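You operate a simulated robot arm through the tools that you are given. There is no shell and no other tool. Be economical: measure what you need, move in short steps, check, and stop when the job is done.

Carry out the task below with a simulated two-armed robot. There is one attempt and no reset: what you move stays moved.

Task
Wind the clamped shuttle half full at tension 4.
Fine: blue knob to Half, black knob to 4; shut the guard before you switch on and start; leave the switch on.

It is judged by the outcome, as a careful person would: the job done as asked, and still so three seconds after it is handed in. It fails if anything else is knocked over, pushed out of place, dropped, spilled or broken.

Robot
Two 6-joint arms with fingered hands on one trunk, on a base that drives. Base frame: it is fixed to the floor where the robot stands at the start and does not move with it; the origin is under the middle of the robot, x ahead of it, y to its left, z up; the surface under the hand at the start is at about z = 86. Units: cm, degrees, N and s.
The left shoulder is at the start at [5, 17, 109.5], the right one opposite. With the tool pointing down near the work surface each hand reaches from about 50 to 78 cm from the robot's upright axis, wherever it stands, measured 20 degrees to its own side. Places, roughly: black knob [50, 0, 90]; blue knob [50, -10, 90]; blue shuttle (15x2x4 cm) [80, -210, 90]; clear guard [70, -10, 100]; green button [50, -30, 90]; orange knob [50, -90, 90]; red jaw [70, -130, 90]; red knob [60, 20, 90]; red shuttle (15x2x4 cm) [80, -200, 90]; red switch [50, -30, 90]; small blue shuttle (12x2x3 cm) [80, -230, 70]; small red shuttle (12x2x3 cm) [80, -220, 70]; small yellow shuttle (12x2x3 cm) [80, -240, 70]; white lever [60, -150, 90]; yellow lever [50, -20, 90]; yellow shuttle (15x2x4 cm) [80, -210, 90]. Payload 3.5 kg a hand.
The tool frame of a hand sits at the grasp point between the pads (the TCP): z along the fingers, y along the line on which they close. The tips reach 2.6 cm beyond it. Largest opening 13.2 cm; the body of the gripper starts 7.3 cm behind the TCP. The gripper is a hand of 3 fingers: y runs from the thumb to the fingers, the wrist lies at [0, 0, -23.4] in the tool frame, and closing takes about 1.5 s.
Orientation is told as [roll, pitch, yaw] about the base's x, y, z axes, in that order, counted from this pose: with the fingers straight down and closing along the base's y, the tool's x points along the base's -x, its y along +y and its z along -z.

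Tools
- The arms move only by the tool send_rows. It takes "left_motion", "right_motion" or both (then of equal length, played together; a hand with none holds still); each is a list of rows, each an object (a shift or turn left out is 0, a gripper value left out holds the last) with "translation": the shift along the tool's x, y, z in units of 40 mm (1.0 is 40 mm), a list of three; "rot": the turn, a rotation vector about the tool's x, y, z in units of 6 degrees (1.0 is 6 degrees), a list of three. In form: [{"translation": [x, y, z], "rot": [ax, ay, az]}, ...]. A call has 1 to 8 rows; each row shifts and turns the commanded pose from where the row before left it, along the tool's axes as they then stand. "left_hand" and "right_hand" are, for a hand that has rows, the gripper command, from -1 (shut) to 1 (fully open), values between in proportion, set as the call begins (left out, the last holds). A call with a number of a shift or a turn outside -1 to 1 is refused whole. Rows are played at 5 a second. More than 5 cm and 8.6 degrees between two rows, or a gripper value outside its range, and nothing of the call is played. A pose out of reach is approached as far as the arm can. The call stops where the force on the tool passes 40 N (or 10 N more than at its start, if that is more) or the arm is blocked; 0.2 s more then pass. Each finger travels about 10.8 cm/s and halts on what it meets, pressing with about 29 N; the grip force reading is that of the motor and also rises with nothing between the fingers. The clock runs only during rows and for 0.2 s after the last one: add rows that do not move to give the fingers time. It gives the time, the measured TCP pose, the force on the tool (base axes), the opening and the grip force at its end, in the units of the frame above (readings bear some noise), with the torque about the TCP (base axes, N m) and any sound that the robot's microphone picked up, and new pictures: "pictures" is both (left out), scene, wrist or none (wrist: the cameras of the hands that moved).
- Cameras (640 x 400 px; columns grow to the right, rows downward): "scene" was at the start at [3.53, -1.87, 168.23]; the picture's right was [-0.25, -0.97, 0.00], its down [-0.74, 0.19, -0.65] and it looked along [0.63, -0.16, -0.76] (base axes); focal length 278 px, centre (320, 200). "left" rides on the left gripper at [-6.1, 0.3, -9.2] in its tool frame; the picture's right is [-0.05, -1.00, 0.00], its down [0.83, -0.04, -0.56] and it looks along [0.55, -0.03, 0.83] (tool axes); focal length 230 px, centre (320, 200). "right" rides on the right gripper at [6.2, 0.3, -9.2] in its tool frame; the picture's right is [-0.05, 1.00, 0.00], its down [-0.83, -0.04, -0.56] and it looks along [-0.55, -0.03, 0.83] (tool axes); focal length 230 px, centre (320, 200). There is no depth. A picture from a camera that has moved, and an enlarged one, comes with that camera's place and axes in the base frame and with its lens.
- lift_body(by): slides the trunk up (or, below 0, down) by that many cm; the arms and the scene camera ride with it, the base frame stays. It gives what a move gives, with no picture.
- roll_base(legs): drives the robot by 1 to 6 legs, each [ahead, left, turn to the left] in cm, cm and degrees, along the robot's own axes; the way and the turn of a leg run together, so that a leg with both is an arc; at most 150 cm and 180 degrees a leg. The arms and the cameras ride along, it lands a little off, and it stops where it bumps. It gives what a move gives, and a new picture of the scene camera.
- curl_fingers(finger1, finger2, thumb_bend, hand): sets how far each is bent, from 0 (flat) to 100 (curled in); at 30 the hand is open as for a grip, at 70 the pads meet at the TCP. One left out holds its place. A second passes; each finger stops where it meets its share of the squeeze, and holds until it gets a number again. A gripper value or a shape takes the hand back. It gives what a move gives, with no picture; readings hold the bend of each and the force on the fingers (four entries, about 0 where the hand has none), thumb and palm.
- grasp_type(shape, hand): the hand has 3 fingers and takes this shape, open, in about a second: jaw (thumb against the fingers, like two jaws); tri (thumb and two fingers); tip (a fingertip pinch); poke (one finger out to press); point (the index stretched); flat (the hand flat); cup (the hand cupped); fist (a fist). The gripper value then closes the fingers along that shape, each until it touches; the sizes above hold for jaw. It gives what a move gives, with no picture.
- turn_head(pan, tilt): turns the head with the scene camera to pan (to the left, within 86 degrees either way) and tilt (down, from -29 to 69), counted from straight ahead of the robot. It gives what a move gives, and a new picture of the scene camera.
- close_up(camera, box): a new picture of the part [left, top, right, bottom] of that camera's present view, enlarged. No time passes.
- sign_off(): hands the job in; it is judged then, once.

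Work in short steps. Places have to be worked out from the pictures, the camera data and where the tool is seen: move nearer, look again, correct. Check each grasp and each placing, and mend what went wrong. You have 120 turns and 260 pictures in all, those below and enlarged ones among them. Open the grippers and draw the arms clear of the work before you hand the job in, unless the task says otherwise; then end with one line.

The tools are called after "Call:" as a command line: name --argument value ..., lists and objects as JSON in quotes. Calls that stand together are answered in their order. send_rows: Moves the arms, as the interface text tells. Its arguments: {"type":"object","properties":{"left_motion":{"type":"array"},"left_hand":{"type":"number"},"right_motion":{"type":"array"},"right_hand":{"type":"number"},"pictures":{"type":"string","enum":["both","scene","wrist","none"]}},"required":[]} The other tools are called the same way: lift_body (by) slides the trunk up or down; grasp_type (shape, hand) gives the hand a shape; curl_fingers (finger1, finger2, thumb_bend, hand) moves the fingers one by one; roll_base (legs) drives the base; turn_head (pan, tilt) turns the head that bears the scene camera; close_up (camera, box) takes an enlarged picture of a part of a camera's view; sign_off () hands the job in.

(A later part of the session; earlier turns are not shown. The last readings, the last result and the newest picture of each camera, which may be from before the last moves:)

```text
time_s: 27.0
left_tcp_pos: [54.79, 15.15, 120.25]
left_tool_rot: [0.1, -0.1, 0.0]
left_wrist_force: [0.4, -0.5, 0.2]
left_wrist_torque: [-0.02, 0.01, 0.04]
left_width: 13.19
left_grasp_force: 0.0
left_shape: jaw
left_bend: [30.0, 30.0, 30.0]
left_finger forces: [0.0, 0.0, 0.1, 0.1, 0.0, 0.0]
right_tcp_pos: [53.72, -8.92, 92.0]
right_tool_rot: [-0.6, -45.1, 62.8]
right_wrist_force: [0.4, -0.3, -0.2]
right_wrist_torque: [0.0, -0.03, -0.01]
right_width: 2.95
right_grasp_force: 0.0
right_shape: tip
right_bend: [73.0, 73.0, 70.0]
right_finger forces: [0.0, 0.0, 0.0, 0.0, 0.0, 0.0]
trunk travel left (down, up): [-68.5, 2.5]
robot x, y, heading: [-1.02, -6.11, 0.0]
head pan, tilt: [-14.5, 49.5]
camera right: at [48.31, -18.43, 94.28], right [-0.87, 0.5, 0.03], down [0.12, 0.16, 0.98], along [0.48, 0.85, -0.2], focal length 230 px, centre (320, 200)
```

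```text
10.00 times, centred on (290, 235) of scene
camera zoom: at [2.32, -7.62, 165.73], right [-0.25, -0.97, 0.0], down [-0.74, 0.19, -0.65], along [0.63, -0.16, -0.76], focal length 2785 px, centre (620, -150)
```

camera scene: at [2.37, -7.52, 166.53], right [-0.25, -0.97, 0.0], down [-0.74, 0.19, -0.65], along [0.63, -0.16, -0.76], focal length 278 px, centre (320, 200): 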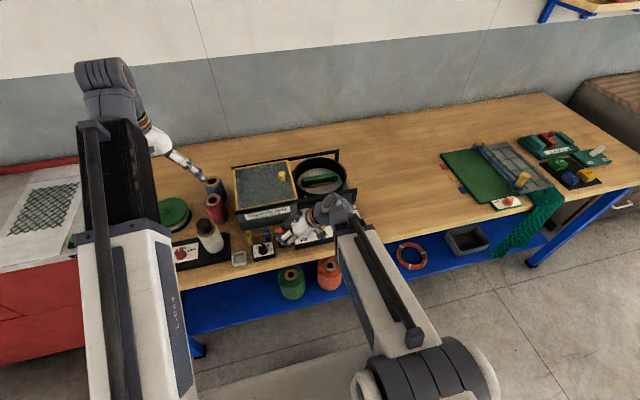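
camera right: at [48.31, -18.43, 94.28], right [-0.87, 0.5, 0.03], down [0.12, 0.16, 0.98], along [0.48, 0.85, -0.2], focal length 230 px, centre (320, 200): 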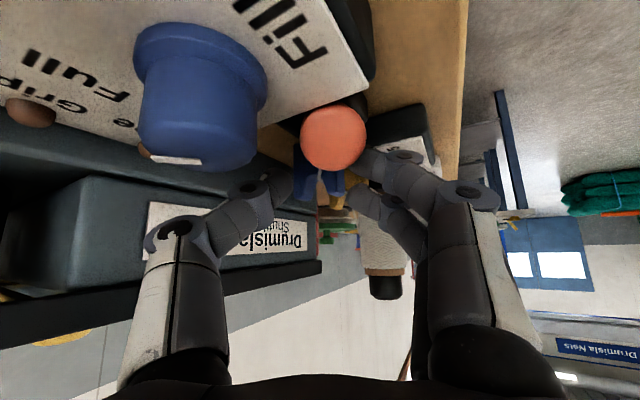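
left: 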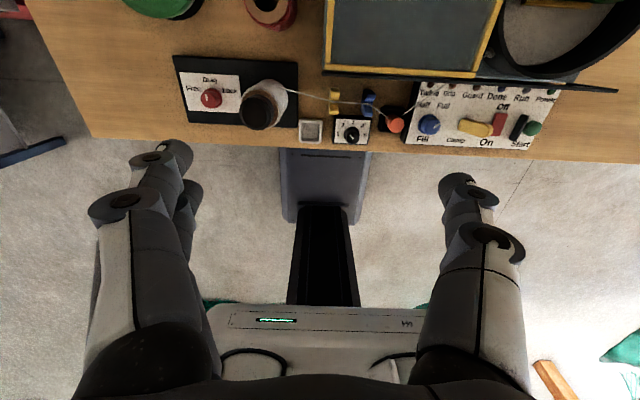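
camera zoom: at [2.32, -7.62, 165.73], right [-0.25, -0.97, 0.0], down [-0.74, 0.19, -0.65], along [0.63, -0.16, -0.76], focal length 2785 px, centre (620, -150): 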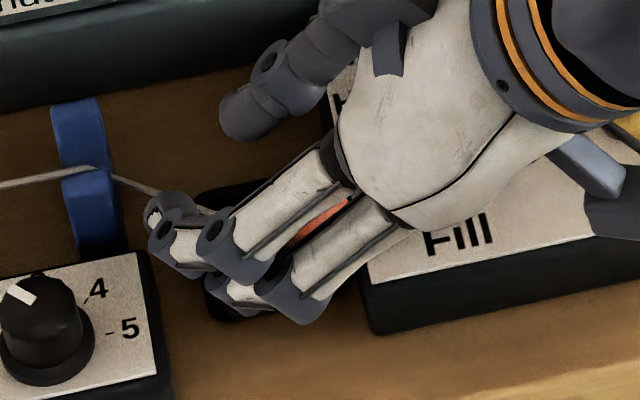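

It tipped the other way on release: the peg now lies towards the panel with one end in the pocket. I rise 8 cm and test in free air how far the tool can lean the other way.

Call:
send_rows --right_motion '[{"translation": [-0.7, 0, -0.7]}, {"translation": [-0.7, 0, -0.7]}, {"rot": [0, 1, 0]}, {"rot": [0, 1, 0]}, {"rot": [0, 1, 0]}, {"rot": [0, 1, 0]}, {"rot": [0, 1, 0]}, {"rot": [0, 1, 0]}]' --right_hand -0.2 --pictures "none"

Call:
send_rows --right_motion '[{"rot": [0, 1, 0]}, {"rot": [0, 1, 0]}, {"rot": [0, 1, 0]}, {"rot": [0, 1, 0]}, {"rot": [0, 1, 0]}, {"rot": [0, 1, 0]}]'

Call:
close_up --camera "left" --box '[430, 70, 530, 150]'

Call:
close_up --camera "scene" --box '[250, 210, 330, 265]'

```text
time_s: 28.8
left_tcp_pos: [54.76, 15.22, 120.07]
left_tool_rot: [0.1, 0.0, 0.0]
left_wrist_force: [0.8, 0.1, 0.1]
left_wrist_torque: [-0.02, -0.03, 0.0]
left_width: 13.18
left_grasp_force: 0.0
left_shape: jaw
left_bend: [30.0, 30.0, 30.0]
left_finger forces: [0.0, 0.1, 0.1, 0.0, 0.0, 0.0]
right_tcp_pos: [53.49, -9.07, 99.93]
right_tool_rot: [-0.6, -9.0, 62.4]
right_wrist_force: [0.1, 0.0, -0.6]
right_wrist_torque: [0.02, 0.0, 0.02]
right_width: 5.24
right_grasp_force: 0.1
right_shape: tip
right_bend: [73.0, 73.0, 70.0]
right_finger forces: [0.0, 0.0, 0.0, 0.0, 0.1, 0.0]
trunk travel left (down, up): [-68.5, 2.5]
robot x, y, heading: [-1.46, -5.77, 0.0]
head pan, tilt: [-14.5, 49.5]
```

```text
time_s: 30.2
left_tcp_pos: [54.85, 15.23, 120.15]
left_tool_rot: [0.1, -0.1, 0.0]
left_wrist_force: [0.7, 0.3, -0.3]
left_wrist_torque: [0.0, 0.0, -0.01]
left_width: 13.2
left_grasp_force: 0.1
left_shape: jaw
left_bend: [30.0, 30.0, 30.0]
left_finger forces: [0.1, 0.0, 0.1, 0.1, 0.0, 0.0]
right_tcp_pos: [53.5, -8.95, 99.79]
right_tool_rot: [-0.6, 27.0, 62.0]
right_wrist_force: [-0.6, 0.6, 0.8]
right_wrist_torque: [0.02, 0.0, 0.0]
right_width: 5.23
right_grasp_force: 0.1
right_shape: tip
right_bend: [73.0, 73.0, 70.0]
right_finger forces: [0.0, 0.0, 0.1, 0.1, 0.0, 0.0]
trunk travel left (down, up): [-68.5, 2.5]
robot x, y, heading: [-1.09, -5.86, -0.0]
head pan, tilt: [-14.5, 49.5]
camera scene: at [2.32, -7.61, 165.73], right [-0.25, -0.97, 0.0], down [-0.74, 0.19, -0.65], along [0.63, -0.16, -0.76], focal length 278 px, centre (320, 200)
camera right: at [52.6, -9.89, 111.07], right [-0.86, 0.5, -0.03], down [0.5, 0.86, 0.12], along [0.09, 0.08, -0.99], focal length 230 px, centre (320, 200)
```

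scene: 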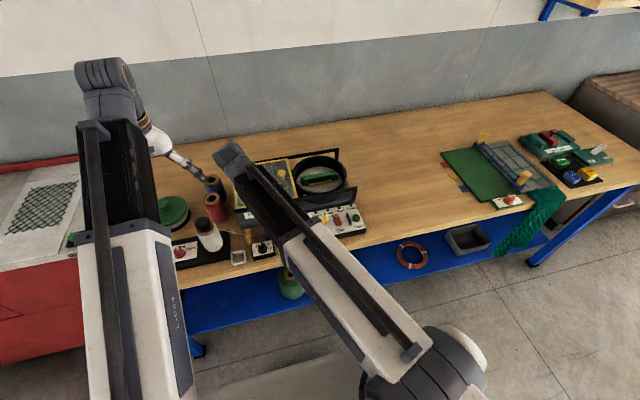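
right: 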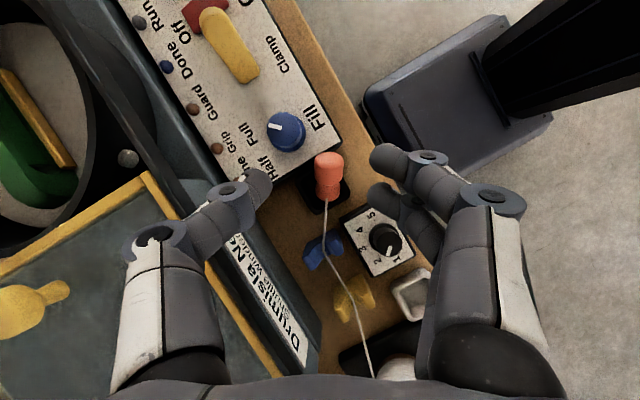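

```text
5.00 times, centred on (480, 110) of left
camera zoom: at [60.87, 15.54, 129.46], right [0.05, -1.0, 0.0], down [-0.83, -0.04, 0.55], along [-0.55, -0.03, -0.83], focal length 1150 px, centre (-480, 650)
```

zoom: 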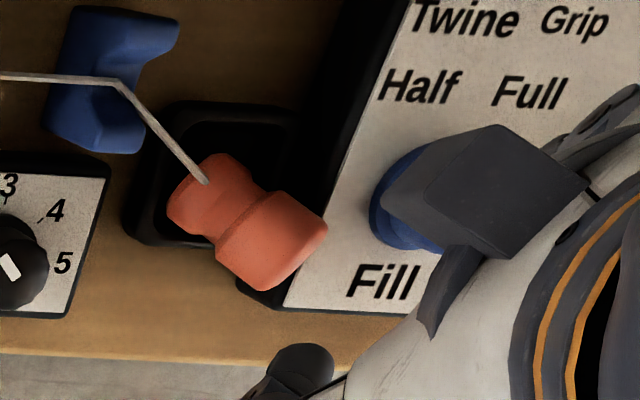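

```text
7.27 times, centred on (290, 238) of scene
camera zoom: at [2.32, -7.61, 165.73], right [-0.25, -0.97, 0.0], down [-0.74, 0.19, -0.65], along [0.63, -0.16, -0.76], focal length 2026 px, centre (538, -73)
```

zoom: 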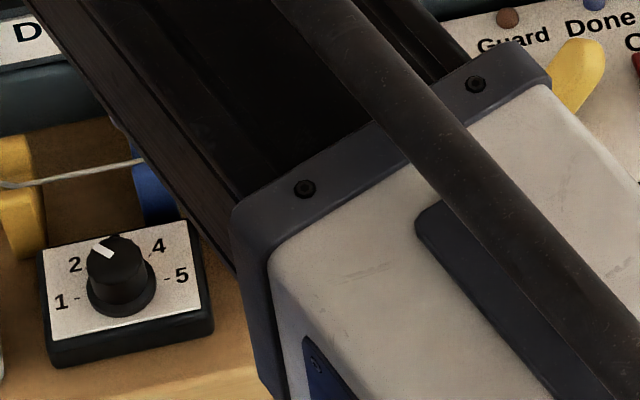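

Tilting to +27° works, and the wrist camera now looks straight down on the peg. I zoom in there.

Call:
close_up --camera "right" --box '[270, 110, 390, 230]'

```text
3.33 times, centred on (330, 170) of right
camera zoom: at [52.6, -9.89, 111.07], right [-0.86, 0.5, -0.03], down [0.5, 0.86, 0.12], along [0.09, 0.08, -0.99], focal length 767 px, centre (287, 300)
```

zoom: 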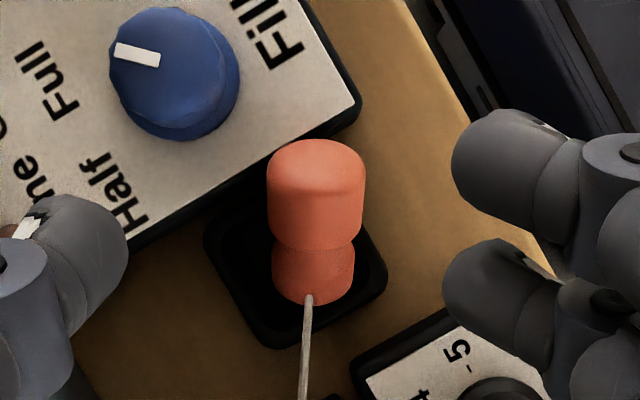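

The peg leans about 30° above horizontal towards the panel. I set the tool to tilt -15°, centre it over the neck (about [52.75, -9.6]) and lower part way.

Call:
send_rows --right_motion '[{"rot": [0, -1, 0]}, {"rot": [0, -1, 0]}, {"rot": [0, -1, 0]}, {"rot": [0, -1, 0]}, {"rot": [0, -1, 0]}, {"rot": [0, -1, 0]}, {"rot": [0, -1, 0]}, {"translation": [0.35, 0.09, -0.09]}]' --pictures "none"

Call:
send_rows --right_motion '[{"translation": [0.19, 0, 0.7]}, {"translation": [0.19, 0, 0.7]}]' --right_hand -0.15

Call:
close_up --camera "left" --box '[410, 70, 510, 150]'

Call:
close_up --camera "right" --box '[200, 60, 440, 230]'

```text
time_s: 32.0
left_tcp_pos: [54.82, 15.23, 120.26]
left_tool_rot: [0.1, 0.0, 0.0]
left_wrist_force: [0.3, -0.4, -0.3]
left_wrist_torque: [-0.01, 0.01, 0.02]
left_width: 13.19
left_grasp_force: 0.0
left_shape: jaw
left_bend: [30.0, 30.0, 30.0]
left_finger forces: [0.1, 0.0, 0.0, 0.0, 0.0, 0.0]
right_tcp_pos: [52.53, -10.03, 100.13]
right_tool_rot: [-0.4, -15.2, 62.6]
right_wrist_force: [-0.6, 0.2, -0.5]
right_wrist_torque: [0.03, 0.01, 0.01]
right_width: 5.24
right_grasp_force: 0.1
right_shape: tip
right_bend: [73.0, 73.0, 70.0]
right_finger forces: [0.0, 0.1, 0.0, 0.0, 0.1, 0.0]
trunk travel left (down, up): [-68.5, 2.5]
robot x, y, heading: [-0.85, -5.63, -0.1]
head pan, tilt: [-14.5, 49.5]
```

```text
time_s: 32.6
left_tcp_pos: [54.87, 15.14, 120.17]
left_tool_rot: [0.1, -0.1, 0.0]
left_wrist_force: [-0.4, 0.1, -0.1]
left_wrist_torque: [-0.03, -0.02, -0.01]
left_width: 13.18
left_grasp_force: 0.1
left_shape: jaw
left_bend: [30.0, 30.0, 30.0]
left_finger forces: [0.1, 0.0, 0.1, 0.0, 0.0, 0.1]
right_tcp_pos: [52.63, -10.18, 94.02]
right_tool_rot: [-0.5, -15.0, 62.4]
right_wrist_force: [0.6, 0.2, 0.1]
right_wrist_torque: [0.01, 0.02, -0.02]
right_width: 5.55
right_grasp_force: 0.1
right_shape: tip
right_bend: [73.0, 73.0, 70.0]
right_finger forces: [0.1, 0.0, 0.0, 0.0, 0.1, 0.0]
trunk travel left (down, up): [-68.5, 2.5]
robot x, y, heading: [-1.2, -5.67, 0.1]
head pan, tilt: [-14.5, 49.5]
camera scene: at [2.31, -7.63, 165.74], right [-0.25, -0.97, 0.0], down [-0.74, 0.19, -0.65], along [0.63, -0.16, -0.76], focal length 278 px, centre (320, 200)
camera right: at [48.4, -17.34, 101.54], right [-0.86, 0.51, 0.01], down [0.34, 0.57, 0.75], along [0.38, 0.65, -0.66], focal length 230 px, centre (320, 200)
```

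scene: 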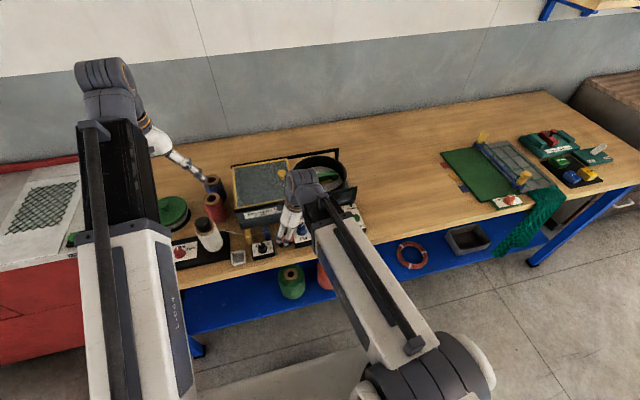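
right: 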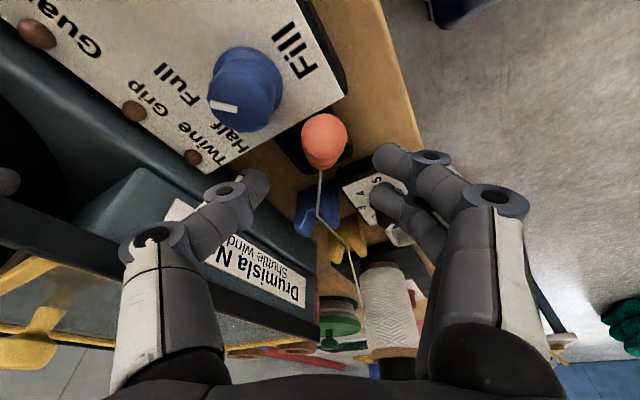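

```text
5.00 times, centred on (460, 110) of left
camera zoom: at [60.86, 15.52, 129.47], right [0.05, -1.0, 0.0], down [-0.83, -0.04, 0.55], along [-0.55, -0.03, -0.83], focal length 1150 px, centre (-380, 650)
```

zoom: 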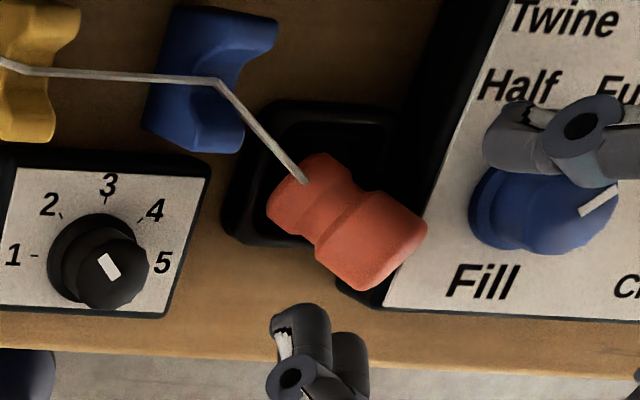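

```text
2.35 times, centred on (320, 145) of right
camera zoom: at [48.4, -17.34, 101.54], right [-0.86, 0.51, 0.01], down [0.34, 0.57, 0.75], along [0.38, 0.65, -0.66], focal length 541 px, centre (320, 329)
```

zoom: 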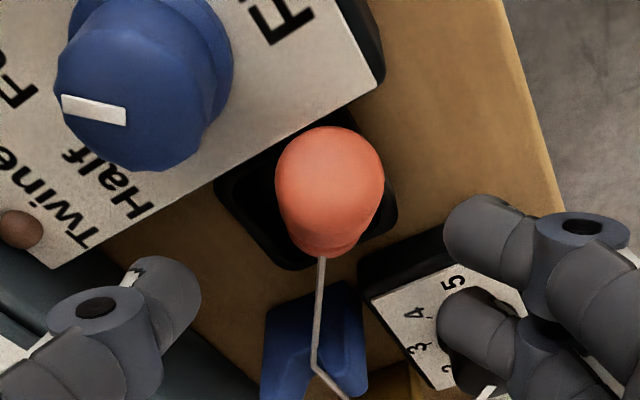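

From this view the peg's elevation is about 31°. It is centred between the fingers, so I go down to the neck.

Call:
send_rows --right_motion '[{"translation": [0.1, 0, 0.38]}, {"translation": [0.07, 0, 0.25]}, {"translation": [0.02, 0, 0.1]}]' --pictures "wrist"

Call:
close_up --camera "left" --box '[410, 70, 510, 150]'

```text
time_s: 33.4
left_tcp_pos: [54.71, 15.13, 120.38]
left_tool_rot: [0.0, -0.1, 0.0]
left_wrist_force: [0.3, 0.2, 0.4]
left_wrist_torque: [-0.02, 0.02, 0.0]
left_width: 13.18
left_grasp_force: 0.1
left_shape: jaw
left_bend: [30.0, 30.0, 30.0]
left_finger forces: [0.0, 0.0, 0.0, 0.0, 0.0, 0.1]
right_tcp_pos: [52.76, -10.13, 91.37]
right_tool_rot: [-0.9, -15.3, 62.6]
right_wrist_force: [1.0, 1.6, 37.8]
right_wrist_torque: [-0.61, -1.44, 0.09]
right_width: 5.66
right_grasp_force: 0.1
right_shape: tip
right_bend: [73.0, 73.0, 71.0]
right_finger forces: [0.0, 0.0, 0.0, 0.0, 37.2, 0.0]
trunk travel left (down, up): [-68.5, 2.5]
robot x, y, heading: [-0.96, -5.81, 0.1]
head pan, tilt: [-14.5, 49.5]
camera right: at [48.47, -17.32, 98.85], right [-0.86, 0.51, 0.0], down [0.33, 0.56, 0.76], along [0.38, 0.65, -0.65], focal length 230 px, centre (320, 200)
```

right: 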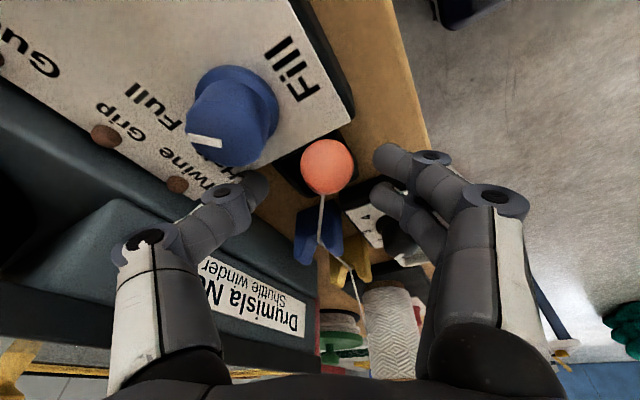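

```text
5.00 times, centred on (460, 110) of left
camera zoom: at [60.64, 15.57, 129.66], right [0.05, -1.0, 0.0], down [-0.83, -0.04, 0.55], along [-0.55, -0.03, -0.83], focal length 1150 px, centre (-380, 650)
```

zoom: 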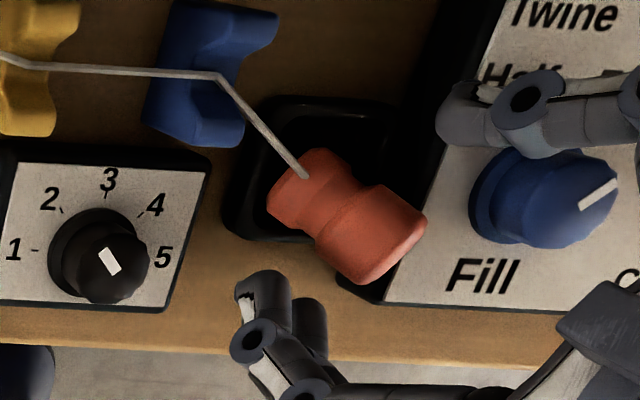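

The open thumb rests on the panel edge. I rise 0.4 cm, narrow the opening, then lower again with the thumb inside the panel edge.

Call:
send_rows --right_motion '[{"translation": [-0.05, 0.04, -0.12]}, {}, {}, {}]' --right_hand -0.45 --pictures "none"

Call:
send_rows --right_motion '[{"translation": [0.03, 0, 0.12]}, {"translation": [0.02, 0, 0.08]}, {}]' --pictures "wrist"

Call:
close_up --camera "left" --box '[410, 70, 510, 150]'

```text
time_s: 34.4
left_tcp_pos: [54.82, 15.1, 120.21]
left_tool_rot: [0.1, -0.2, 0.0]
left_wrist_force: [-1.0, -0.4, 0.0]
left_wrist_torque: [0.0, 0.0, -0.01]
left_width: 13.19
left_grasp_force: 0.1
left_shape: jaw
left_bend: [30.0, 30.0, 30.0]
left_finger forces: [0.1, 0.0, 0.0, 0.0, 0.0, 0.1]
right_tcp_pos: [52.64, -10.1, 91.65]
right_tool_rot: [-0.6, -15.1, 62.5]
right_wrist_force: [7.9, -1.3, 30.8]
right_wrist_torque: [-0.6, -1.39, 0.08]
right_width: 4.71
right_grasp_force: 0.1
right_shape: tip
right_bend: [73.0, 73.0, 70.0]
right_finger forces: [0.0, 0.1, 0.0, 0.0, 30.1, 0.0]
trunk travel left (down, up): [-68.5, 2.5]
robot x, y, heading: [-1.01, -5.71, 0.1]
head pan, tilt: [-14.5, 49.5]
```

```text
time_s: 34.7
left_tcp_pos: [54.95, 15.25, 120.06]
left_tool_rot: [0.1, 0.0, 0.0]
left_wrist_force: [0.5, -0.1, -0.7]
left_wrist_torque: [0.01, 0.02, -0.02]
left_width: 13.15
left_grasp_force: 0.1
left_shape: jaw
left_bend: [30.0, 30.0, 30.0]
left_finger forces: [0.1, 0.0, 0.0, 0.0, 0.1, 0.0]
right_tcp_pos: [52.72, -10.02, 91.3]
right_tool_rot: [-0.7, -15.2, 62.5]
right_wrist_force: [0.4, 0.0, -0.3]
right_wrist_torque: [-0.01, -0.03, 0.0]
right_width: 3.64
right_grasp_force: 0.1
right_shape: tip
right_bend: [73.0, 73.0, 70.0]
right_finger forces: [0.1, 0.1, 0.0, 0.0, 0.1, 0.0]
trunk travel left (down, up): [-68.5, 2.5]
robot x, y, heading: [-1.15, -5.84, -0.0]
head pan, tilt: [-14.5, 49.5]
stopped in row 1 (right hand): the force on the tool passed its limit at 45 N (the readings are from after the stop); the commanded pose is now the measured one
camera right: at [48.52, -17.24, 98.73], right [-0.86, 0.51, 0.0], down [0.34, 0.57, 0.75], along [0.38, 0.65, -0.66], focal length 230 px, centre (320, 200)
```

right: 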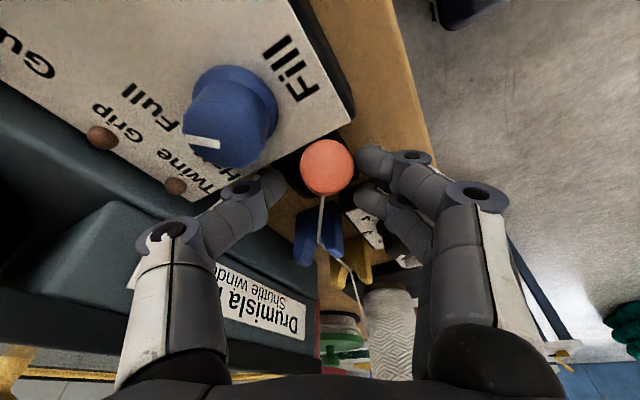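

```text
5.00 times, centred on (460, 110) of left
camera zoom: at [60.96, 15.52, 129.33], right [0.05, -1.0, 0.0], down [-0.83, -0.04, 0.55], along [-0.55, -0.03, -0.83], focal length 1150 px, centre (-380, 650)
```

zoom: 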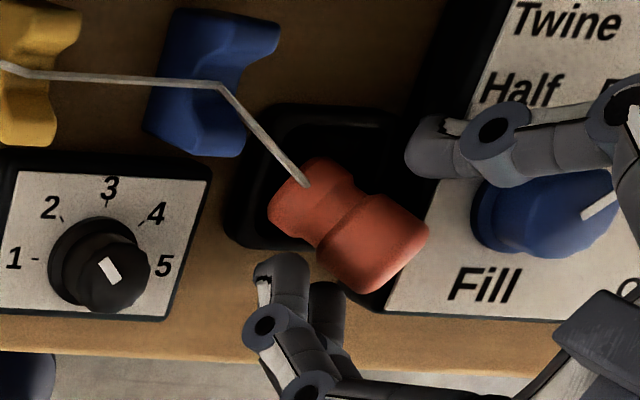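

The thumb has slipped off the panel edge and is free. I lower 0.4 cm and close.

Call:
send_rows --right_motion '[{"translation": [0.02, 0, 0.1]}, {}]' --pictures "none"

Call:
send_rows --right_motion '[{}, {}, {}, {}, {}]' --right_hand -1 --pictures "wrist"

Call:
close_up --camera "left" --box '[410, 70, 510, 150]'

```text
time_s: 35.3
left_tcp_pos: [54.85, 15.18, 120.27]
left_tool_rot: [0.1, -0.2, 0.1]
left_wrist_force: [0.5, 0.7, -0.2]
left_wrist_torque: [-0.01, -0.03, -0.02]
left_width: 13.22
left_grasp_force: 0.1
left_shape: jaw
left_bend: [30.0, 30.0, 30.0]
left_finger forces: [0.0, 0.0, 0.0, 0.0, 0.0, 0.0]
right_tcp_pos: [52.54, -9.93, 91.04]
right_tool_rot: [-0.7, -15.2, 62.5]
right_wrist_force: [0.4, 1.4, -0.3]
right_wrist_torque: [0.06, 0.0, 0.04]
right_width: 3.6
right_grasp_force: 0.1
right_shape: tip
right_bend: [73.0, 73.0, 70.0]
right_finger forces: [0.0, 0.0, 0.1, 0.0, 1.8, 0.0]
trunk travel left (down, up): [-68.5, 2.5]
robot x, y, heading: [-1.2, -6.19, 0.1]
head pan, tilt: [-14.5, 49.5]
```

```text
time_s: 36.5
left_tcp_pos: [54.85, 15.14, 120.23]
left_tool_rot: [0.1, -0.1, 0.0]
left_wrist_force: [0.0, -0.2, 0.1]
left_wrist_torque: [-0.01, 0.0, -0.04]
left_width: 13.2
left_grasp_force: 0.0
left_shape: jaw
left_bend: [30.0, 30.0, 30.0]
left_finger forces: [0.0, 0.0, 0.0, 0.0, 0.0, 0.0]
right_tcp_pos: [52.61, -10.08, 90.98]
right_tool_rot: [-0.8, -15.2, 62.5]
right_wrist_force: [0.1, 0.1, -0.1]
right_wrist_torque: [0.05, -0.01, -0.02]
right_width: 1.88
right_grasp_force: 29.5
right_shape: tip
right_bend: [71.0, 71.0, 70.0]
right_finger forces: [13.5, 11.2, 0.0, 0.0, 25.1, 0.0]
trunk travel left (down, up): [-68.5, 2.5]
robot x, y, heading: [-1.05, -6.0, -0.2]
head pan, tilt: [-14.5, 49.5]
camera right: at [48.43, -17.18, 98.44], right [-0.86, 0.51, 0.0], down [0.33, 0.57, 0.75], along [0.38, 0.65, -0.66], focal length 230 px, centre (320, 200)
```

right: 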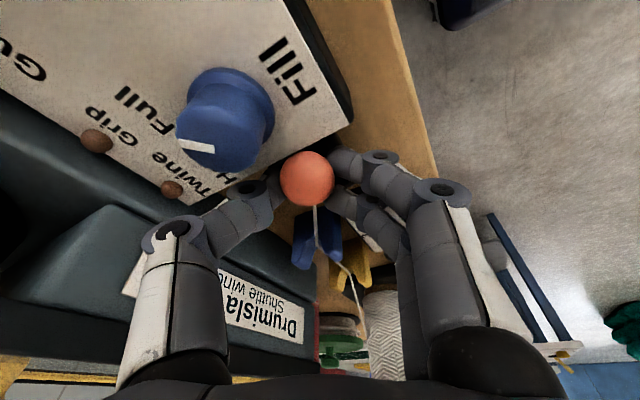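

```text
5.00 times, centred on (460, 110) of left
camera zoom: at [60.86, 15.52, 129.47], right [0.05, -1.0, 0.0], down [-0.83, -0.04, 0.55], along [-0.55, -0.03, -0.83], focal length 1150 px, centre (-380, 650)
```

zoom: 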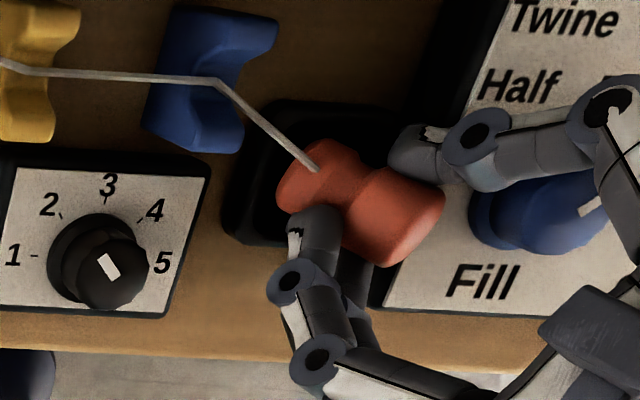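

The peg is gripped. It appears nearly end-on from the wrist camera, i.e. elevation about 42°. I lift 2.5 cm and rotate +42°.

Call:
send_rows --right_motion '[{"translation": [-0.16, 0, -0.6]}, {"rot": [0, 1, 0]}, {"rot": [0, 1, 0]}, {"rot": [0, 1, 0]}, {"rot": [0, 1, 0]}, {"rot": [0, 1, 0]}, {"rot": [0, 1, 0]}, {"rot": [0, 1, 0]}]'

Call:
close_up --camera "left" --box '[410, 70, 510, 150]'

Call:
close_up --camera "right" --box '[220, 100, 420, 240]'

```text
time_s: 38.3
left_tcp_pos: [54.94, 15.28, 120.16]
left_tool_rot: [0.0, -0.1, 0.0]
left_wrist_force: [-0.1, -0.5, -0.1]
left_wrist_torque: [-0.03, -0.02, -0.02]
left_width: 13.17
left_grasp_force: 0.1
left_shape: jaw
left_bend: [30.0, 30.0, 30.0]
left_finger forces: [0.1, 0.1, 0.0, 0.0, 0.0, 0.1]
right_tcp_pos: [52.63, -9.85, 93.52]
right_tool_rot: [-0.8, 26.9, 62.0]
right_wrist_force: [1.8, 10.0, 0.9]
right_wrist_torque: [0.47, -0.02, 0.02]
right_width: 1.81
right_grasp_force: 28.9
right_shape: tip
right_bend: [70.0, 71.0, 71.0]
right_finger forces: [13.2, 20.5, 0.0, 0.0, 25.8, 0.0]
trunk travel left (down, up): [-68.5, 2.5]
robot x, y, heading: [-0.96, -5.21, -0.3]
head pan, tilt: [-14.5, 49.5]
camera scene: at [2.32, -7.5, 165.74], right [-0.25, -0.97, 0.0], down [-0.74, 0.19, -0.65], along [0.63, -0.16, -0.76], focal length 278 px, centre (320, 200)
camera right: at [51.64, -10.78, 104.65], right [-0.86, 0.5, -0.04], down [0.5, 0.86, 0.12], along [0.09, 0.09, -0.99], focal length 230 px, centre (320, 200)
```

scene: 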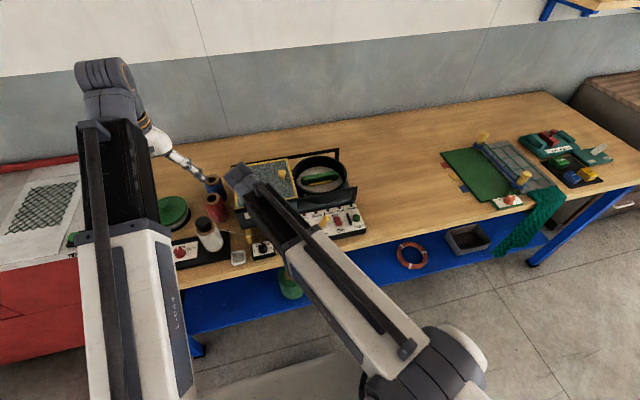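
right: 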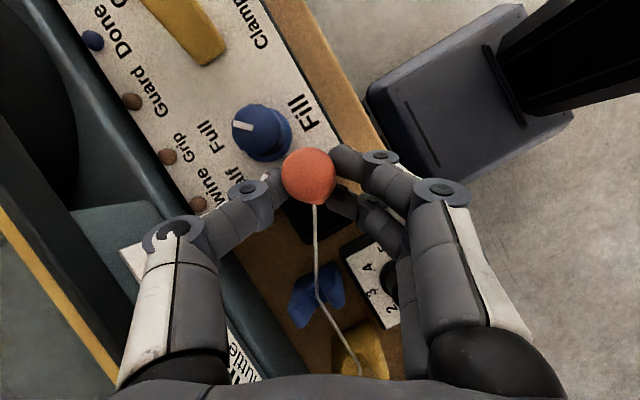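

```text
5.00 times, centred on (460, 110) of left
camera zoom: at [60.87, 15.64, 129.45], right [0.05, -1.0, 0.0], down [-0.83, -0.04, 0.55], along [-0.55, -0.03, -0.83], focal length 1150 px, centre (-380, 650)
```

zoom: 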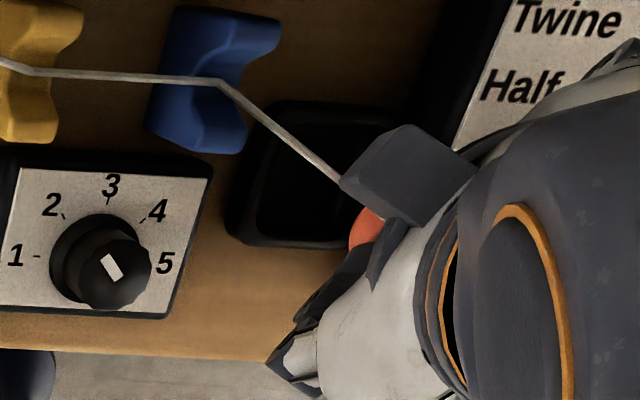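

```text
2.86 times, centred on (320, 170) of right
camera zoom: at [51.64, -10.78, 104.65], right [-0.86, 0.5, -0.04], down [0.5, 0.86, 0.12], along [0.09, 0.09, -0.99], focal length 657 px, centre (320, 286)
```

zoom: 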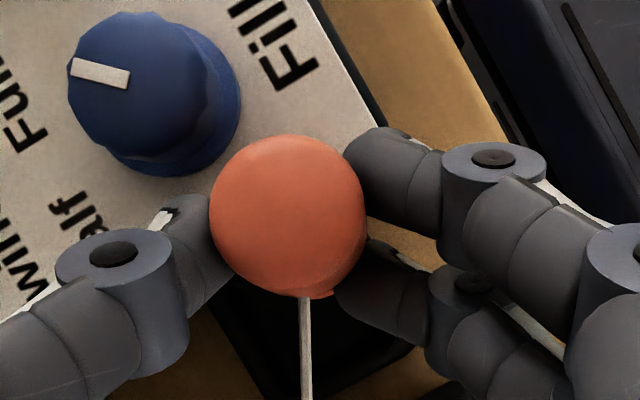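

From straight above the peg is end-on, within about 8° of vertical, but touching the panel edge. I raise the trunk 0.6 cm and shift the base (+0.9, +2.1) to bring the foot over the pocket.

Call:
lift_body --by 0.6

Call:
roll_base --legs '[[0.9, 2.1, 0]]'

Call:
close_up --camera "right" --box '[220, 100, 420, 240]'

Call:
close_up --camera "left" --box '[410, 70, 510, 150]'

```text
time_s: 38.9
left_tcp_pos: [54.88, 15.19, 120.8]
left_tool_rot: [0.1, -0.2, 0.0]
left_wrist_force: [0.7, -0.1, -0.4]
left_wrist_torque: [0.0, 0.02, 0.0]
left_width: 13.2
left_grasp_force: 0.1
left_shape: jaw
left_bend: [30.0, 30.0, 30.0]
left_finger forces: [0.0, 0.1, 0.0, 0.1, 0.0, 0.1]
right_tcp_pos: [52.63, -10.1, 94.14]
right_tool_rot: [-0.7, 26.9, 61.9]
right_wrist_force: [-0.7, 0.2, 0.3]
right_wrist_torque: [-0.01, 0.01, -0.01]
right_width: 1.78
right_grasp_force: 28.9
right_shape: tip
right_bend: [70.0, 71.0, 71.0]
right_finger forces: [14.1, 12.7, 0.0, 0.0, 25.1, 0.1]
trunk travel left (down, up): [-69.1, 1.9]
robot x, y, heading: [-1.26, -5.24, 0.2]
head pan, tilt: [-14.5, 49.5]
```

```text
time_s: 39.7
left_tcp_pos: [55.83, 17.47, 120.7]
left_tool_rot: [0.0, 0.0, 0.0]
left_wrist_force: [0.3, -0.2, -0.6]
left_wrist_torque: [-0.05, 0.0, 0.0]
left_width: 13.19
left_grasp_force: 0.1
left_shape: jaw
left_bend: [30.0, 30.0, 30.0]
left_finger forces: [0.0, 0.1, 0.0, 0.1, 0.0, 0.0]
right_tcp_pos: [53.48, -7.82, 94.07]
right_tool_rot: [-0.9, 26.8, 62.0]
right_wrist_force: [-0.2, -0.2, -1.3]
right_wrist_torque: [0.02, 0.03, -0.03]
right_width: 1.77
right_grasp_force: 29.0
right_shape: tip
right_bend: [70.0, 71.0, 71.0]
right_finger forces: [14.0, 12.6, 0.1, 0.0, 25.0, 0.0]
trunk travel left (down, up): [-69.1, 1.9]
robot x, y, heading: [-0.52, -3.95, -0.1]
head pan, tilt: [-14.5, 49.5]
camera scene: at [3.27, -5.26, 166.33], right [-0.25, -0.97, 0.0], down [-0.74, 0.19, -0.65], along [0.63, -0.16, -0.76], focal length 278 px, centre (320, 200)
```

scene: 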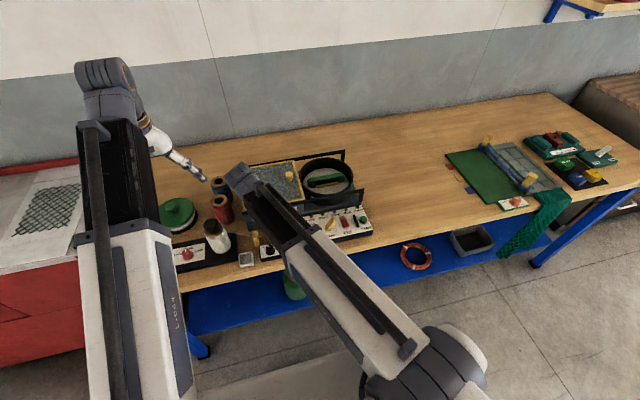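

```text
2.86 times, centred on (320, 170) of right
camera zoom: at [52.54, -8.69, 105.2], right [-0.86, 0.51, -0.04], down [0.5, 0.86, 0.12], along [0.09, 0.09, -0.99], focal length 657 px, centre (320, 286)
```

zoom: 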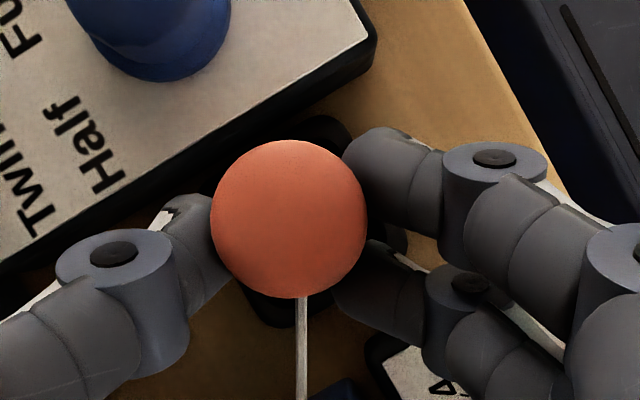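

```text
5.00 times, centred on (460, 110) of left
camera zoom: at [61.8, 17.85, 130.0], right [0.05, -1.0, 0.0], down [-0.83, -0.04, 0.55], along [-0.55, -0.03, -0.83], focal length 1150 px, centre (-380, 650)
```

zoom: 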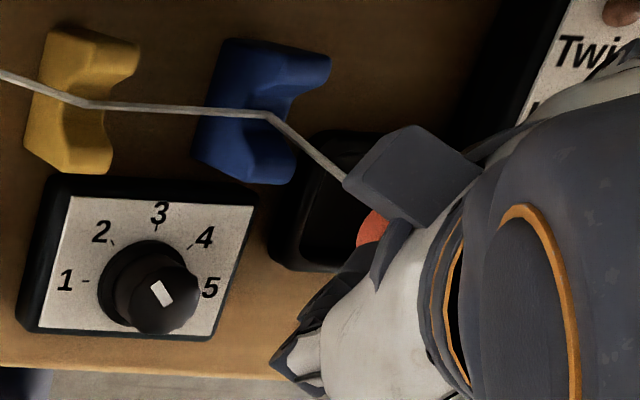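

The peg is vertical from above and aligned with the pocket centre (within 0.2 cm). I lower the trunk 1.5 cm.

Call:
lift_body --by -1.5

Call:
close_up --camera "right" --box '[220, 100, 420, 240]'

```text
time_s: 40.3
left_tcp_pos: [55.71, 17.27, 119.2]
left_tool_rot: [0.1, 0.0, 0.0]
left_wrist_force: [-0.8, 0.6, 0.3]
left_wrist_torque: [-0.05, 0.01, -0.03]
left_width: 13.2
left_grasp_force: 0.1
left_shape: jaw
left_bend: [30.0, 30.0, 30.0]
left_finger forces: [0.0, 0.0, 0.1, 0.0, 0.0, 0.0]
right_tcp_pos: [53.45, -7.99, 92.67]
right_tool_rot: [-0.8, 26.8, 62.0]
right_wrist_force: [0.3, -0.3, -0.4]
right_wrist_torque: [0.0, 0.0, 0.02]
right_width: 1.81
right_grasp_force: 29.0
right_shape: tip
right_bend: [70.0, 71.0, 71.0]
right_finger forces: [14.0, 12.6, 0.0, 0.0, 25.1, 0.1]
trunk travel left (down, up): [-67.6, 3.4]
robot x, y, heading: [-0.33, -3.63, -0.0]
head pan, tilt: [-14.5, 49.5]
```

```text
2.86 times, centred on (320, 170) of right
camera zoom: at [52.47, -8.81, 103.74], right [-0.86, 0.51, -0.04], down [0.5, 0.86, 0.12], along [0.09, 0.09, -0.99], focal length 657 px, centre (320, 286)
```

zoom: 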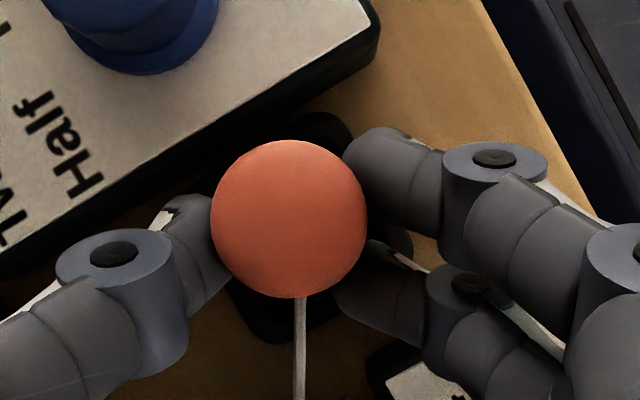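

Still free. The foot is about 0.4 cm short in +y of the pocket centre, so I nudge the base and lower 0.7 cm more.

Call:
roll_base --legs '[[-0.1, 0.35, 0]]'

Call:
lift_body --by -0.7

Call:
close_up --camera "right" --box '[220, 100, 420, 240]'

```text
time_s: 41.0
left_tcp_pos: [55.55, 17.74, 119.25]
left_tool_rot: [0.1, -0.1, 0.0]
left_wrist_force: [-0.5, -0.5, -0.2]
left_wrist_torque: [0.0, -0.03, -0.01]
left_width: 13.2
left_grasp_force: 0.0
left_shape: jaw
left_bend: [30.0, 30.0, 30.0]
left_finger forces: [0.0, 0.0, 0.2, 0.1, 0.0, 0.0]
right_tcp_pos: [53.37, -7.55, 92.72]
right_tool_rot: [-0.9, 26.8, 62.0]
right_wrist_force: [0.5, 0.4, -0.6]
right_wrist_torque: [0.01, 0.03, 0.02]
right_width: 1.78
right_grasp_force: 29.4
right_shape: tip
right_bend: [70.0, 71.0, 71.0]
right_finger forces: [14.1, 12.6, 0.0, 0.1, 25.1, 0.0]
trunk travel left (down, up): [-67.6, 3.4]
robot x, y, heading: [-0.83, -3.33, -0.4]
head pan, tilt: [-14.5, 49.5]
camera scene: at [3.06, -5.05, 164.84], right [-0.25, -0.97, 0.0], down [-0.74, 0.19, -0.65], along [0.63, -0.16, -0.76], focal length 278 px, centre (320, 200)
```

scene: 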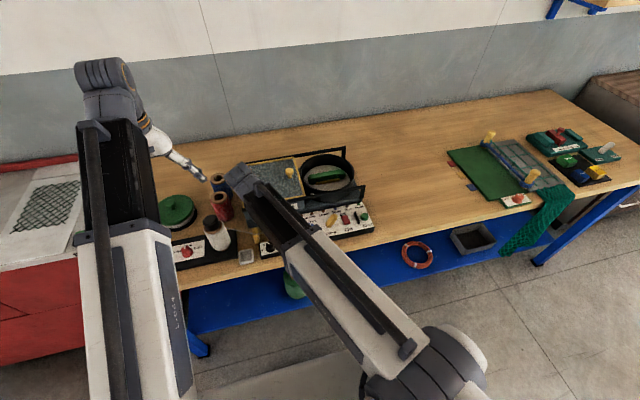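

```text
time_s: 41.6
left_tcp_pos: [55.61, 17.78, 118.52]
left_tool_rot: [0.1, -0.1, 0.0]
left_wrist_force: [0.0, 0.3, 0.7]
left_wrist_torque: [-0.04, 0.02, 0.02]
left_width: 13.18
left_grasp_force: 0.0
left_shape: jaw
left_bend: [30.0, 30.0, 30.0]
left_finger forces: [0.0, 0.0, 0.0, 0.0, 0.0, 0.0]
right_tcp_pos: [53.44, -7.5, 91.86]
right_tool_rot: [-0.8, 26.7, 62.0]
right_wrist_force: [-0.7, 0.5, -0.4]
right_wrist_torque: [0.01, 0.01, -0.01]
right_width: 1.8
right_grasp_force: 29.2
right_shape: tip
right_bend: [70.0, 71.0, 71.0]
right_finger forces: [14.1, 12.7, 0.0, 0.0, 25.1, 0.1]
trunk travel left (down, up): [-66.9, 4.1]
robot x, y, heading: [-0.63, -3.25, 0.1]
head pan, tilt: [-14.5, 49.5]
```

```text
2.86 times, centred on (320, 170) of right
camera zoom: at [52.38, -8.45, 103.04], right [-0.86, 0.51, -0.04], down [0.5, 0.86, 0.12], along [0.09, 0.09, -0.99], focal length 657 px, centre (320, 286)
```

zoom: 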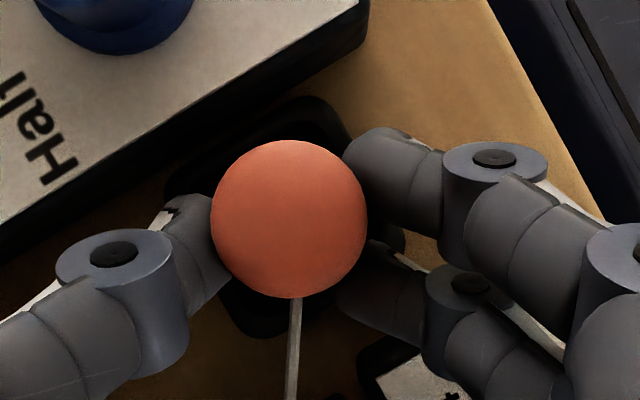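

Now exactly centred. I lower until contact.

Call:
lift_body --by -0.5

```text
time_s: 42.1
left_tcp_pos: [55.47, 17.72, 118.28]
left_tool_rot: [0.1, -0.2, 0.0]
left_wrist_force: [0.3, 0.2, 0.8]
left_wrist_torque: [0.01, -0.03, -0.03]
left_width: 13.18
left_grasp_force: 0.1
left_shape: jaw
left_bend: [30.0, 30.0, 30.0]
left_finger forces: [0.1, 0.0, 0.0, 0.1, 0.0, 0.0]
right_tcp_pos: [53.51, -7.68, 91.62]
right_tool_rot: [-1.0, 26.8, 61.8]
right_wrist_force: [-0.3, -5.1, 23.5]
right_wrist_torque: [-0.09, 0.07, -0.01]
right_width: 1.84
right_grasp_force: 29.1
right_shape: tip
right_bend: [70.0, 71.0, 71.0]
right_finger forces: [14.9, 18.1, 0.0, 0.1, 30.6, 0.0]
trunk travel left (down, up): [-66.4, 4.6]
robot x, y, heading: [-0.66, -2.99, -0.1]
head pan, tilt: [-14.5, 49.5]
```

Firm contact with the floor of the pocket. I release slightly and look.

Call:
send_rows --right_motion '[{}, {}, {}]' --right_hand -0.6 --pictures "none"

Call:
close_up --camera "right" --box '[220, 100, 420, 240]'

```text
time_s: 42.9
left_tcp_pos: [55.71, 17.66, 118.09]
left_tool_rot: [0.0, -0.1, 0.0]
left_wrist_force: [0.2, -0.1, 0.0]
left_wrist_torque: [0.0, -0.01, -0.03]
left_width: 13.23
left_grasp_force: 0.0
left_shape: jaw
left_bend: [30.0, 30.0, 30.0]
left_finger forces: [0.0, 0.0, 0.0, 0.0, 0.1, 0.1]
right_tcp_pos: [53.48, -7.4, 91.24]
right_tool_rot: [-0.8, 26.8, 61.9]
right_wrist_force: [0.2, 0.0, 0.6]
right_wrist_torque: [0.03, 0.0, -0.03]
right_width: 2.6
right_grasp_force: 0.0
right_shape: tip
right_bend: [73.0, 73.0, 70.0]
right_finger forces: [0.0, 0.0, 0.0, 0.0, 0.0, 0.0]
trunk travel left (down, up): [-66.4, 4.6]
robot x, y, heading: [-0.61, -3.69, -0.0]
head pan, tilt: [-14.5, 49.5]
```

```text
2.86 times, centred on (320, 170) of right
camera zoom: at [52.39, -8.41, 102.49], right [-0.86, 0.51, -0.04], down [0.5, 0.86, 0.12], along [0.09, 0.09, -0.99], focal length 657 px, centre (320, 286)
```

zoom: 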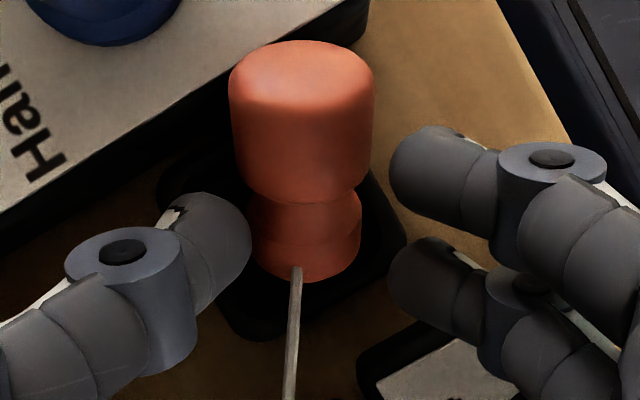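

It toppled again towards the panel: the foot was resting on the pocket's far slope. Next time I will use 6° more tilt to get it truly vertical and put the foot dead centre. I back off upward and return to the tilt -15° grip pose.

Call:
send_rows --right_motion '[{"translation": [0.4, 0, -0.8]}, {"translation": [0.4, 0, -0.8]}, {"rot": [0, -1, 0]}, {"rot": [0, -1, 0]}, {"rot": [0, -1, 0]}, {"rot": [0, -1, 0]}, {"rot": [0, -1, 0]}, {"rot": [0, -1, 0]}]' --right_hand -0.4 --pictures "none"

Call:
send_rows --right_motion '[{"rot": [0, -1, 0]}, {}]' --pictures "wrist"

Call:
close_up --camera "left" --box '[410, 70, 510, 150]'

Call:
close_up --camera "scene" --box '[260, 210, 320, 260]'

```text
time_s: 44.7
left_tcp_pos: [55.59, 17.73, 118.1]
left_tool_rot: [0.1, -0.1, 0.0]
left_wrist_force: [-0.6, 0.5, 0.6]
left_wrist_torque: [-0.01, -0.02, -0.03]
left_width: 13.2
left_grasp_force: 0.1
left_shape: jaw
left_bend: [30.0, 30.0, 30.0]
left_finger forces: [0.0, 0.1, 0.1, 0.0, 0.0, 0.0]
right_tcp_pos: [53.43, -7.44, 98.56]
right_tool_rot: [-0.8, -9.3, 62.4]
right_wrist_force: [-0.6, 0.0, 0.0]
right_wrist_torque: [0.0, -0.01, -0.01]
right_width: 3.92
right_grasp_force: 0.1
right_shape: tip
right_bend: [73.0, 73.0, 70.0]
right_finger forces: [0.0, 0.0, 0.0, 0.0, 0.1, 0.0]
trunk travel left (down, up): [-66.4, 4.6]
robot x, y, heading: [-0.09, -3.02, -0.1]
head pan, tilt: [-14.5, 49.5]
```

```text
time_s: 45.3
left_tcp_pos: [55.67, 17.71, 118.13]
left_tool_rot: [0.1, -0.1, 0.0]
left_wrist_force: [-0.1, -0.5, 0.3]
left_wrist_torque: [0.0, 0.01, 0.01]
left_width: 13.2
left_grasp_force: 0.0
left_shape: jaw
left_bend: [30.0, 30.0, 30.0]
left_finger forces: [0.1, 0.0, 0.0, 0.1, 0.0, 0.0]
right_tcp_pos: [53.45, -7.55, 98.48]
right_tool_rot: [-0.8, -15.3, 62.5]
right_wrist_force: [1.0, 0.3, -1.0]
right_wrist_torque: [0.03, 0.0, 0.01]
right_width: 3.93
right_grasp_force: 0.0
right_shape: tip
right_bend: [73.0, 73.0, 70.0]
right_finger forces: [0.1, 0.1, 0.1, 0.1, 0.1, 0.0]
trunk travel left (down, up): [-66.4, 4.6]
robot x, y, heading: [-0.48, -3.38, -0.0]
head pan, tilt: [-14.5, 49.5]
camera right: at [49.14, -14.64, 105.93], right [-0.86, 0.51, 0.0], down [0.33, 0.56, 0.75], along [0.38, 0.65, -0.66], focal length 230 px, centre (320, 200)
```

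right: 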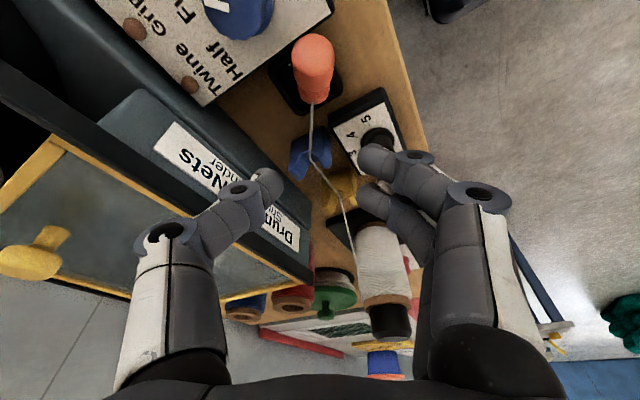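

```text
5.00 times, centred on (460, 110) of left
camera zoom: at [61.63, 18.06, 127.37], right [0.05, -1.0, 0.0], down [-0.83, -0.04, 0.55], along [-0.55, -0.03, -0.83], focal length 1150 px, centre (-380, 650)
```

zoom: 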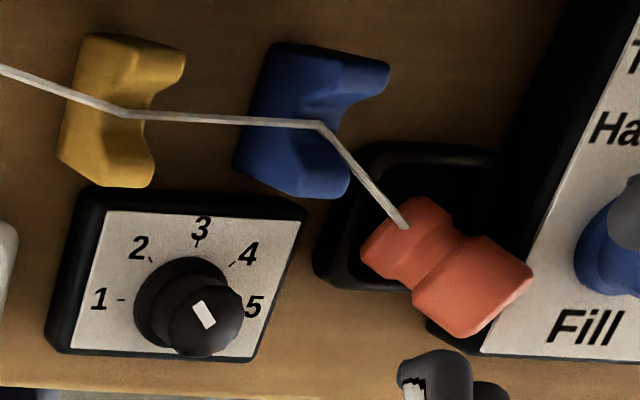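

```text
8.00 times, centred on (290, 235) of scene
camera zoom: at [3.08, -5.11, 163.63], right [-0.25, -0.97, 0.0], down [-0.74, 0.19, -0.65], along [0.63, -0.16, -0.76], focal length 2228 px, centre (560, -80)
```

zoom: 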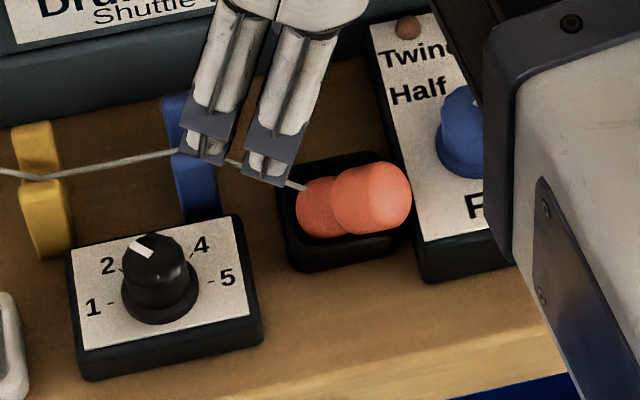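

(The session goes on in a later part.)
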